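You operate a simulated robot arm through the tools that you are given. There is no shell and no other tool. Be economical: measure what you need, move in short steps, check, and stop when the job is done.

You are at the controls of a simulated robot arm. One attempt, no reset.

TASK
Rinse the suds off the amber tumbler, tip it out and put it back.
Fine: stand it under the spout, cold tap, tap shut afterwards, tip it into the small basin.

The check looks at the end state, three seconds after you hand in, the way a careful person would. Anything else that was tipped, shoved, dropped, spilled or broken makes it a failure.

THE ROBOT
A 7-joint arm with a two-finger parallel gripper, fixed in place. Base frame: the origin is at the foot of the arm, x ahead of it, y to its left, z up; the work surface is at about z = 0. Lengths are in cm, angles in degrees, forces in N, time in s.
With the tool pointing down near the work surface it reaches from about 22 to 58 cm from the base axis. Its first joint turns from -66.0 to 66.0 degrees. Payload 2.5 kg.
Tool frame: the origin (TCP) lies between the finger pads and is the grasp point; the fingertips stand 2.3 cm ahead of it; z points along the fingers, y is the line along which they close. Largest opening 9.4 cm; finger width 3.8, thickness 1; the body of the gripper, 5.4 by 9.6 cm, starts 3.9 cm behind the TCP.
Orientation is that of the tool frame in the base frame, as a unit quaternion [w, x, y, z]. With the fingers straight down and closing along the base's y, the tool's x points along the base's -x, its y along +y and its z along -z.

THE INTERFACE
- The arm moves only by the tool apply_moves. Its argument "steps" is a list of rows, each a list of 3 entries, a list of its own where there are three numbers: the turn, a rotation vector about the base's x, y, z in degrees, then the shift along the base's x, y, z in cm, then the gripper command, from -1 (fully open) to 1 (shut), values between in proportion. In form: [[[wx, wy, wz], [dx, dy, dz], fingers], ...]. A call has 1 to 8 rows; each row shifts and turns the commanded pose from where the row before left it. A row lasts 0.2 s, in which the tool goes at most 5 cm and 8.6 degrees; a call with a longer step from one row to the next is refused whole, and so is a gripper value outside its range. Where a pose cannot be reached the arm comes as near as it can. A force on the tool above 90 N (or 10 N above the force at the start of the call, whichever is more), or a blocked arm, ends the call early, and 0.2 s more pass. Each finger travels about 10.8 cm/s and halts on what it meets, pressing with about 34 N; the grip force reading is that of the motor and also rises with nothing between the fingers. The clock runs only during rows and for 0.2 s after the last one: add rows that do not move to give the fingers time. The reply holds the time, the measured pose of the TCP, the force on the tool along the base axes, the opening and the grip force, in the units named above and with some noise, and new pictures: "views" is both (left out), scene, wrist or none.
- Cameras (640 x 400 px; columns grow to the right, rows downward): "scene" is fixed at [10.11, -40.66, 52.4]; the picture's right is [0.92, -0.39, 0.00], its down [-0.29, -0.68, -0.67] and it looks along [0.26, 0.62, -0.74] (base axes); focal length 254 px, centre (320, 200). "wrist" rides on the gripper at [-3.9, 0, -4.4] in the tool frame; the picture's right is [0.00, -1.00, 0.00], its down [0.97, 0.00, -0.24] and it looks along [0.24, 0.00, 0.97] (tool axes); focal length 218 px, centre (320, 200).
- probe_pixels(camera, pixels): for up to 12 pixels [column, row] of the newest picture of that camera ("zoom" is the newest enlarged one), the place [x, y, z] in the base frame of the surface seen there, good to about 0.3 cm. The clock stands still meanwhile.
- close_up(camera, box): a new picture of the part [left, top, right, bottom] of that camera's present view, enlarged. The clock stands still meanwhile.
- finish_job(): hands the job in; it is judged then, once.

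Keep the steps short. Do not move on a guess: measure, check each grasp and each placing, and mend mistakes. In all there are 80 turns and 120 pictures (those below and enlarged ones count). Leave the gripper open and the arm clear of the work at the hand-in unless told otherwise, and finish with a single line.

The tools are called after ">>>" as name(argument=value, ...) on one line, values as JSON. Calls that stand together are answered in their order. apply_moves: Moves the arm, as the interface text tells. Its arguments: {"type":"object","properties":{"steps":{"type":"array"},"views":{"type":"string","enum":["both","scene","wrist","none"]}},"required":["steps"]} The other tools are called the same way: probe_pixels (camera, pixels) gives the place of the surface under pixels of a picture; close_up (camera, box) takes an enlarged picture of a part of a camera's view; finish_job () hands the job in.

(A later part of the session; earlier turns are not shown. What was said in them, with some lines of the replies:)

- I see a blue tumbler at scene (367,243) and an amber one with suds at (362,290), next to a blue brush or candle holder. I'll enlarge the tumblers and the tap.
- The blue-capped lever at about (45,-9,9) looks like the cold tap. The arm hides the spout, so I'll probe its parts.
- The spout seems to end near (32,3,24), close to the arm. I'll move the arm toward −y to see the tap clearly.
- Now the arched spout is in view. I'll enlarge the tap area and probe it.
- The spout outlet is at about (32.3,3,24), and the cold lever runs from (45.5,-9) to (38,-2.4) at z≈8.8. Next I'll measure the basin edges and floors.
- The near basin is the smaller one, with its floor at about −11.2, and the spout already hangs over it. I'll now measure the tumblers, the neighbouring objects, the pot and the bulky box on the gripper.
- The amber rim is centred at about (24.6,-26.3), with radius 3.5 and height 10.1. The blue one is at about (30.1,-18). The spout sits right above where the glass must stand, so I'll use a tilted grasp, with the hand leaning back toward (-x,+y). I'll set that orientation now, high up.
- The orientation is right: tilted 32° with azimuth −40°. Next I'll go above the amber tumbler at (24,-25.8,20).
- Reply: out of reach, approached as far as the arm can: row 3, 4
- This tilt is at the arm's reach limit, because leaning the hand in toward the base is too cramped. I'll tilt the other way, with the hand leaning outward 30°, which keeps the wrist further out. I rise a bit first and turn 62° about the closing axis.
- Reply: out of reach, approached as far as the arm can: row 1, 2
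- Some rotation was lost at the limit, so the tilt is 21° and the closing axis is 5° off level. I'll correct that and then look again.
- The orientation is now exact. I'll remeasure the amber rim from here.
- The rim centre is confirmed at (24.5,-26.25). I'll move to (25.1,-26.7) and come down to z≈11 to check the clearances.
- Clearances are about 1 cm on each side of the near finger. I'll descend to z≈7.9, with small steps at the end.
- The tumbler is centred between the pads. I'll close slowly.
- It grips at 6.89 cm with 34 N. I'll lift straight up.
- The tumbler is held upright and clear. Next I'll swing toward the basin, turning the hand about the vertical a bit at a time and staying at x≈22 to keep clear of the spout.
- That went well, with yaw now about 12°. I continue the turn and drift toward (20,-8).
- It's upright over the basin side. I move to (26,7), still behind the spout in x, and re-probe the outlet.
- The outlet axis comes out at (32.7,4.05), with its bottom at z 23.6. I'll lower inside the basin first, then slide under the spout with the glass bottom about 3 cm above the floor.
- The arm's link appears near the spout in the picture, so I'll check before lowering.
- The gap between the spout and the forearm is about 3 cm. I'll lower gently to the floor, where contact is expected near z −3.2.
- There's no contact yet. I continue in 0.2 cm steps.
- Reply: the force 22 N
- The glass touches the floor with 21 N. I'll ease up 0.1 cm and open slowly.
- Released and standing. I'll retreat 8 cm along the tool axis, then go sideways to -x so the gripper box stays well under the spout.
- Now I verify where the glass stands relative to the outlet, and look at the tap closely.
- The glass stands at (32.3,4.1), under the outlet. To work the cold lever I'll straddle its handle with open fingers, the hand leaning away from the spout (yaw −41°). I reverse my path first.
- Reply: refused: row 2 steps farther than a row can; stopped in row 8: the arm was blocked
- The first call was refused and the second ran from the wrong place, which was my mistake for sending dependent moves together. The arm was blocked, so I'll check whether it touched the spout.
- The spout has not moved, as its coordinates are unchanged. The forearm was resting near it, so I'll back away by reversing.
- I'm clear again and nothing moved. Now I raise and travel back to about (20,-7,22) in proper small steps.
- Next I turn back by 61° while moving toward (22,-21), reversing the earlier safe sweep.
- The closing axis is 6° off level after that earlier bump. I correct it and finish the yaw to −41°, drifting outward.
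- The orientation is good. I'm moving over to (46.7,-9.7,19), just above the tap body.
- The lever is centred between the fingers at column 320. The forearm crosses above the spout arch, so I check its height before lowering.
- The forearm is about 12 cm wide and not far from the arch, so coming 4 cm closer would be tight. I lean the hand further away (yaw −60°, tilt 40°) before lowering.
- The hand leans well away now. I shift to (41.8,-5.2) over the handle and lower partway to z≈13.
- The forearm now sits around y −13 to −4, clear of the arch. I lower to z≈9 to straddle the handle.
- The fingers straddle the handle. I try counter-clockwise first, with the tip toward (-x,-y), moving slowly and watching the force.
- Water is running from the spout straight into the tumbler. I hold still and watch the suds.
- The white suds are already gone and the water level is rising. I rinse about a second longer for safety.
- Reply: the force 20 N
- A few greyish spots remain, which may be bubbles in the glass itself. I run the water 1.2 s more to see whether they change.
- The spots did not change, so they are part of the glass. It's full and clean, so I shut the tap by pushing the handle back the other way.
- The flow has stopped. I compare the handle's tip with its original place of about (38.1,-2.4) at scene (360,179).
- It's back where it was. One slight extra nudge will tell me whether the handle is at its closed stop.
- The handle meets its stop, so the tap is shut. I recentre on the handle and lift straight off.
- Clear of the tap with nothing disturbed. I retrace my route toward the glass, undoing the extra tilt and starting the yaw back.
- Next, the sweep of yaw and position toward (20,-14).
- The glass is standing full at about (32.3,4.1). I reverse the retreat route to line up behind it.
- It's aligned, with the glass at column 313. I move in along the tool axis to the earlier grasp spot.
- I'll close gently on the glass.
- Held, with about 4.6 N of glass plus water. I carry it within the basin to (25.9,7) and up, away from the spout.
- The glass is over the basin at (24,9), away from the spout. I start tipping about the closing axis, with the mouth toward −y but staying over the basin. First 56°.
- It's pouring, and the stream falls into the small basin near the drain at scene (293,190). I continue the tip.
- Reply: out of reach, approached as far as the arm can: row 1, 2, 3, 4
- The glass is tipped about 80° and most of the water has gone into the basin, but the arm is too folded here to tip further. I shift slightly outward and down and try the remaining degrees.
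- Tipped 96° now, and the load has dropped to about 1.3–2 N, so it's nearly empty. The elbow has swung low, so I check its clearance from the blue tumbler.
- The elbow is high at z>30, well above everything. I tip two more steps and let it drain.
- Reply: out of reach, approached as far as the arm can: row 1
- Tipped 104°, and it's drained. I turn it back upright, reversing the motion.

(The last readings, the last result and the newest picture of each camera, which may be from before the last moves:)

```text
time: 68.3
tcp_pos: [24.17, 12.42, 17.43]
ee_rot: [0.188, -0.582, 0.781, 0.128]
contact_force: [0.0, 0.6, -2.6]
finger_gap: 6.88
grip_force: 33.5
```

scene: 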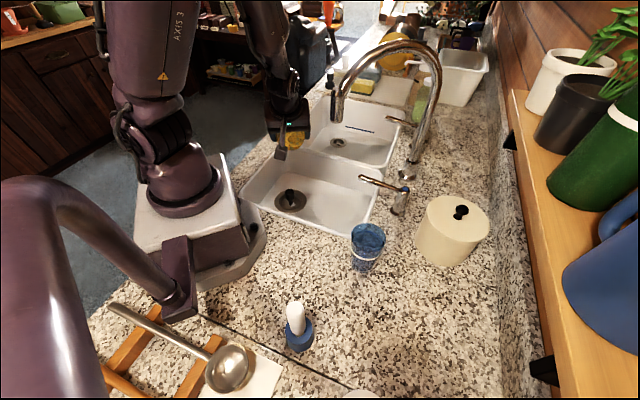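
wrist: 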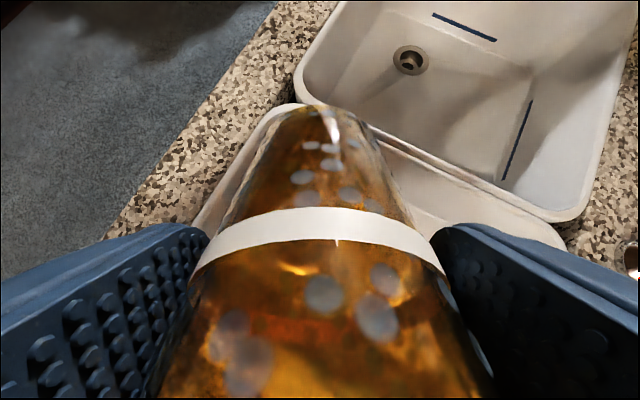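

>>> apply_moves(steps=[[[-7.64, 2.64, 0], [0, -0.5, 0], -0.2], [[-7.64, 2.64, 0], [0, -0.5, 0], -0.2], [[-7.64, 2.64, 0], [0, -0.5, 0], -0.2], [[-7.64, 2.64, 0], [0, -0.5, 0], -0.2], [[-7.64, 2.64, 0], [0, -0.5, 0.5], -0.2], [[-7.64, 2.64, 0], [0, -0.5, 0.5], -0.2], [[-7.64, 2.64, 0], [0, -0.5, 1], -0.2], [[0, 0, 0], [0, 0, 0], -0.2]], views="scene")

>>> close_up(camera="scene", box=[255, 90, 335, 220])

```text
time: 70.1
tcp_pos: [24.25, 8.9, 19.6]
ee_rot: [-0.216, -0.576, 0.774, -0.147]
contact_force: [0.5, 0.2, -2.5]
finger_gap: 6.87
grip_force: 34.1
```

scene: 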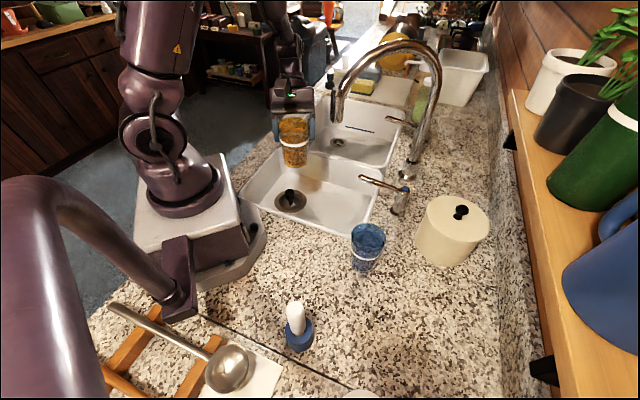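

```text
3.08 times, centred on (295, 155) of scene
```

zoom: 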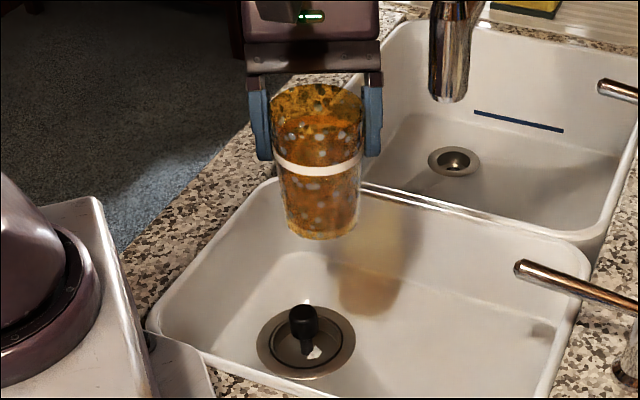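

Upright and empty. I carry it back along the known path, first to (20.3,-7).

>>> apply_moves(steps=[[[0, 0, 0], [-1, -2, 2], -0.2], [[0, 0, 0], [-1.5, -4, 1], -0.2], [[0, 0, 0], [-1, -4, 0], -0.2], [[0, 0, 0], [-0.4, -4, 0], -0.2], [[0, 0, -7.6], [0, -2.5, 0], -0.2], [[0, 0, -7.6], [0, -2.5, 0], -0.2], [[0, 0, -7.6], [0, -2, 0], -0.2], [[0, 0, -7.6], [0, -2, 0], -0.2]], views="none")

```text
time: 71.9
tcp_pos: [20.3, -14.12, 22.51]
ee_rot: [-0.247, -0.352, 0.899, -0.085]
contact_force: [-0.2, -0.7, -1.4]
finger_gap: 6.88
grip_force: 34.3
```

>>> apply_moves(steps=[[[0, 0, -7.4], [0.2, -1.5, 0], -0.2], [[0, 0, -7.4], [0.3, -1.5, 0], -0.2], [[0, 0, -7.4], [0.4, -1.5, 0], -0.2], [[0, 0, -7.4], [0.4, -1.2, 0], -0.2], [[0, 0, -7.4], [0.4, -1, 0], -0.2], [[0, 0, -7.4], [0.4, -1, 0], -0.2], [[0, 0, -7.4], [0.4, -0.8, 0], -0.2], [[0, 0, -7.4], [0.4, -0.8, 0], -0.2]], views="none")

```text
time: 73.7
tcp_pos: [23.22, -23.44, 22.38]
ee_rot: [-0.256, 0.137, 0.956, 0.049]
contact_force: [-0.7, 0.9, -1.3]
finger_gap: 6.86
grip_force: 33.8
```

The last of the yaw, plus a 1.3° levelling, to arrive above the original place at (25,-26.65).

>>> apply_moves(steps=[[[-1.27, 0.44, 0], [0.4, -0.8, 0], -0.2], [[0, 0, -7.4], [0.5, -0.8, 0], -0.2], [[0, 0, -7.4], [0.4, -0.8, 0], -0.2], [[0, 0, -7.4], [0.4, -0.8, 0], -0.2], [[0, 0, 0], [0, 0, 0], -0.2]])

```text
time: 74.9
tcp_pos: [24.99, -26.67, 22.62]
ee_rot: [-0.246, 0.322, 0.91, 0.086]
contact_force: [0.5, 0.3, -3.4]
finger_gap: 6.85
grip_force: 34.0
```

scene: 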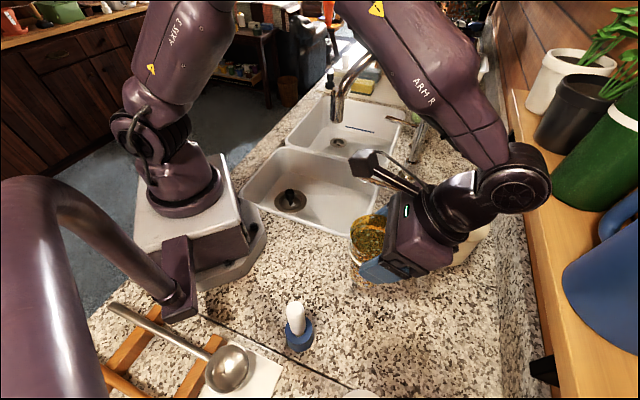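
wrist: 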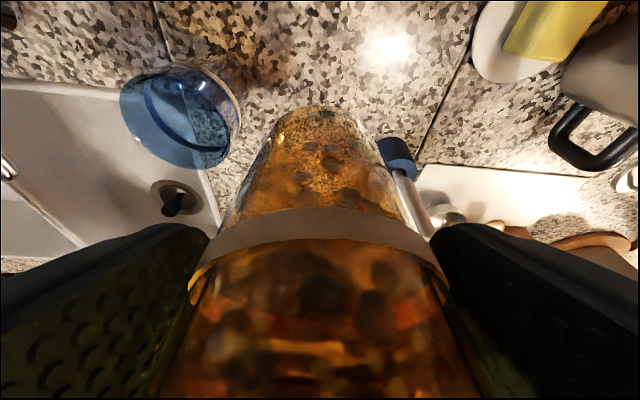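

I look into the tumbler before setting it down.

>>> close_up(camera="scene", box=[335, 195, 405, 300])

```text
3.81 times, centred on (370, 248) of scene
```

zoom: 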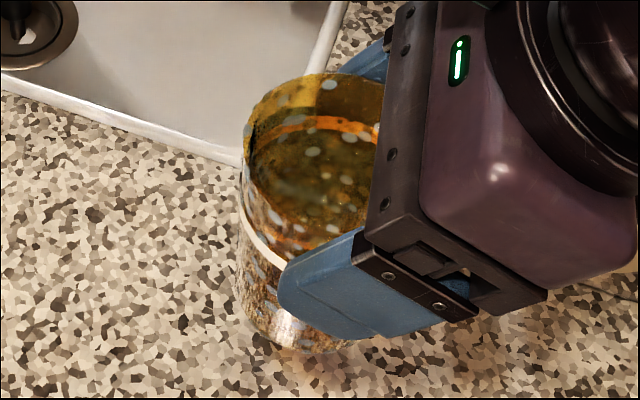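

Clean and empty. Now I lower to just above the counter.

>>> apply_moves(steps=[[[0, 0, 0], [0, 0, -4], -0.2], [[0, 0, 0], [0, 0, -4], -0.2], [[0, 0, 0], [0, 0, -3], -0.2], [[0, 0, 0], [0, 0, -2], -0.2], [[0, 0, 0], [0, 0, -0.8], -0.2], [[0, 0, 0], [0, 0, -0.3], -0.2], [[0, 0, 0], [0, 0, 0], -0.2]], views="scene")

```text
time: 76.5
tcp_pos: [24.96, -26.69, 8.38]
ee_rot: [-0.247, 0.32, 0.911, 0.085]
contact_force: [0.5, 0.2, -2.7]
finger_gap: 6.87
grip_force: 33.7
```

scene: 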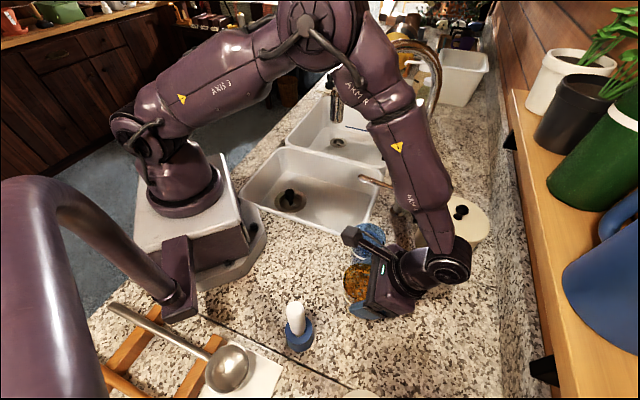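

Now the last few millimetres, slowly.

>>> apply_moves(steps=[[[0, 0, 0], [0, 0, -0.2], -0.2], [[0, 0, 0], [0, 0, -0.15], -0.2], [[0, 0, 0], [0, 0, -0.1], -0.2], [[0, 0, 0], [0, 0, 0], -0.2]], views="none")

```text
time: 77.5
tcp_pos: [24.92, -26.61, 7.94]
ee_rot: [-0.247, 0.321, 0.91, 0.086]
contact_force: [-0.5, -0.6, -3.0]
finger_gap: 6.88
grip_force: 34.0
```

>>> apply_moves(steps=[[[0, 0, 0], [0, 0, -0.1], -0.2], [[0, 0, 0], [0, 0, -0.1], -0.2], [[0, 0, 0], [0, 0, 0], -0.2]], views="none")

```text
time: 78.3
tcp_pos: [25.0, -26.71, 7.9]
ee_rot: [-0.247, 0.322, 0.91, 0.087]
contact_force: [-1.4, 4.4, 11.7]
finger_gap: 6.86
grip_force: 33.9
```

It touches the counter with 12 N. I open slowly, only to 8.7 cm because the blue tumbler is close.

>>> apply_moves(steps=[[[0, 0, 0], [0, 0, 0.05], -0.35], [[0, 0, 0], [0, 0, 0], -0.47], [[0, 0, 0], [0, 0, 0], -0.55], [[0, 0, 0], [0, 0, 0], -0.7], [[0, 0, 0], [0, 0, 0], -0.87], [[0, 0, 0], [0, 0, 0], -0.87]])

```text
time: 79.7
tcp_pos: [24.94, -26.59, 7.87]
ee_rot: [-0.246, 0.322, 0.91, 0.086]
contact_force: [-1.1, -0.2, 0.4]
finger_gap: 8.76
grip_force: 0.1
```

scene: 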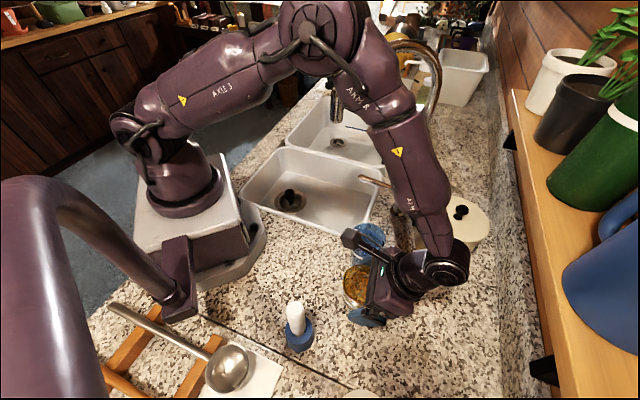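
wrist: 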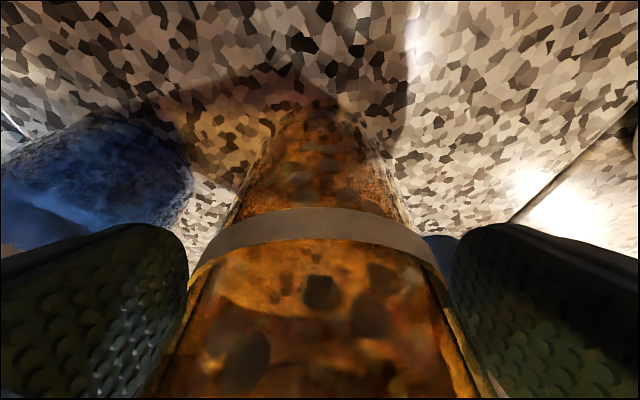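

Released. I lift straight up and clear, then check the whole scene.

>>> apply_moves(steps=[[[0, 0, 0], [0, 0, 1.5], -0.87], [[0, 0, 0], [0, 0, 3], -0.87], [[0, 0, 0], [0, 0, 4], -0.87], [[0, 0, 0], [0, 0, 4.5], -0.87], [[0, 0, 0], [0, 0, 4], -1], [[0, 0, 0], [3, 0, 4], -1], [[0, 0, 0], [4, -1, 2], -1], [[0, 0, 0], [0, 0, 0], -1]])

>>> close_up(camera="scene", box=[220, 80, 480, 360])

>>> close_up(camera="scene", box=[320, 210, 420, 330])

>>> probe_pixels(camera="scene", pixels=[[345, 300], [382, 282], [363, 267], [362, 318], [365, 180], [337, 121]])

```text
time: 81.5
tcp_pos: [32.23, -27.74, 31.16]
ee_rot: [-0.247, 0.321, 0.91, 0.087]
contact_force: [-0.2, 0.5, 0.0]
finger_gap: 9.4
grip_force: 0.1
```

scene: 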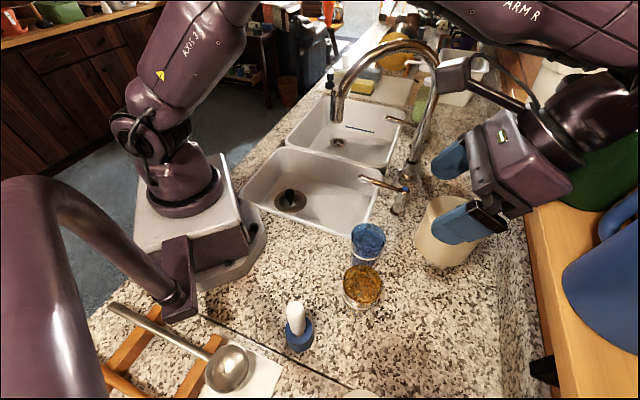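
wrist: 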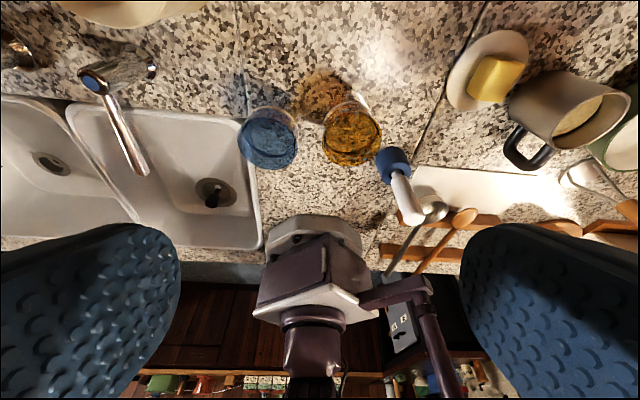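

```text
1.43 times, centred on (350, 220) of scene
```

zoom: 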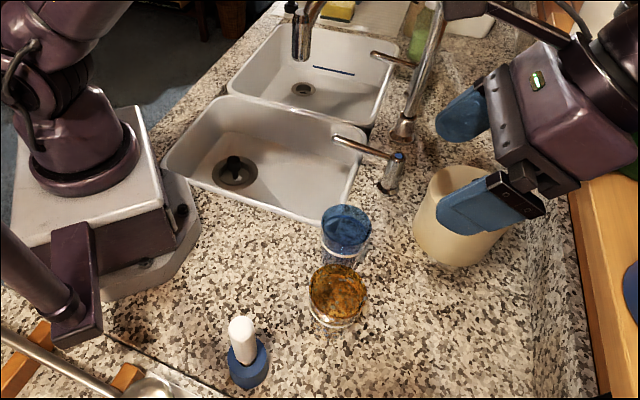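

```text
3.33 times, centred on (370, 270) of scene
```

zoom: 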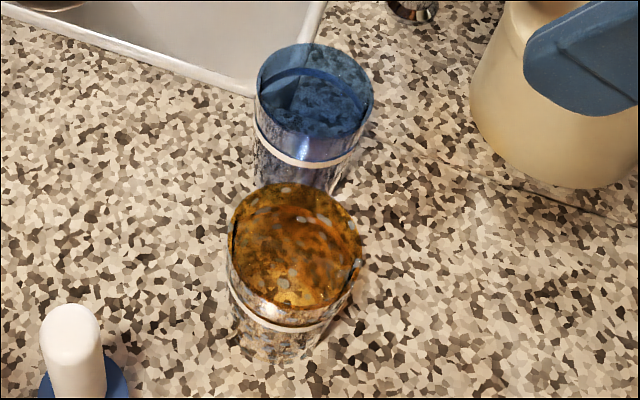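

```text
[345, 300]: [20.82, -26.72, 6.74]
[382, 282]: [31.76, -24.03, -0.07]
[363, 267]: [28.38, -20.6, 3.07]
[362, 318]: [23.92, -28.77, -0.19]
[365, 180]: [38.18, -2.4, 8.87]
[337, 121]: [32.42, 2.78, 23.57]
```

The tumbler stands in its place, and the tap and spout are unchanged. I verify its centre and emptiness from the wrist view.

>>> close_up(camera="wrist", box=[220, 70, 420, 200])

>>> probe_pixels(camera="wrist", pixels=[[352, 164], [324, 138], [380, 136], [350, 108], [332, 155], [372, 155], [352, 140], [352, 125], [360, 150]])

```text
3.08 times, centred on (320, 135) of wrist
```

zoom: 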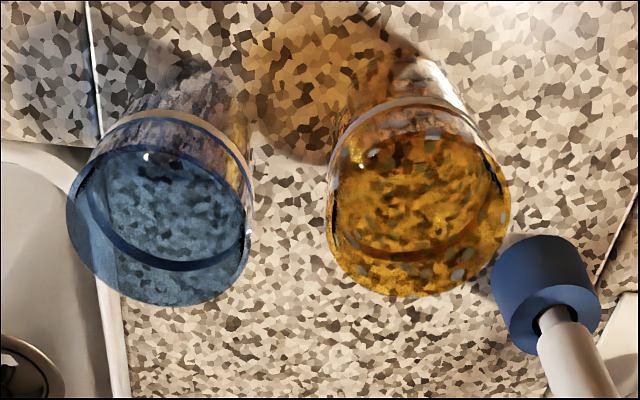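

```text
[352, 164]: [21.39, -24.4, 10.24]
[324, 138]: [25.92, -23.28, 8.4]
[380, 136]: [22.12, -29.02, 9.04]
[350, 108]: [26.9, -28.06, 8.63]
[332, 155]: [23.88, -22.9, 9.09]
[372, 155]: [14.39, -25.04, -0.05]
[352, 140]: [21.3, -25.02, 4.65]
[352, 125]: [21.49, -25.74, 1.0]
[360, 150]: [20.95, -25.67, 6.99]
```

The tumbler is clear and empty, standing upright at about (24.3,-26.1), within 0.3 cm of where it was. The gripper is open and clear, so I'm handing in.

>>> finish_job()

```text
The job is handed in.
```

The amber tumbler is rinsed with cold water, tipped out into the small basin and back in its place, and the tap is shut; the forearm bumped the spout once, but the spout didn't move.
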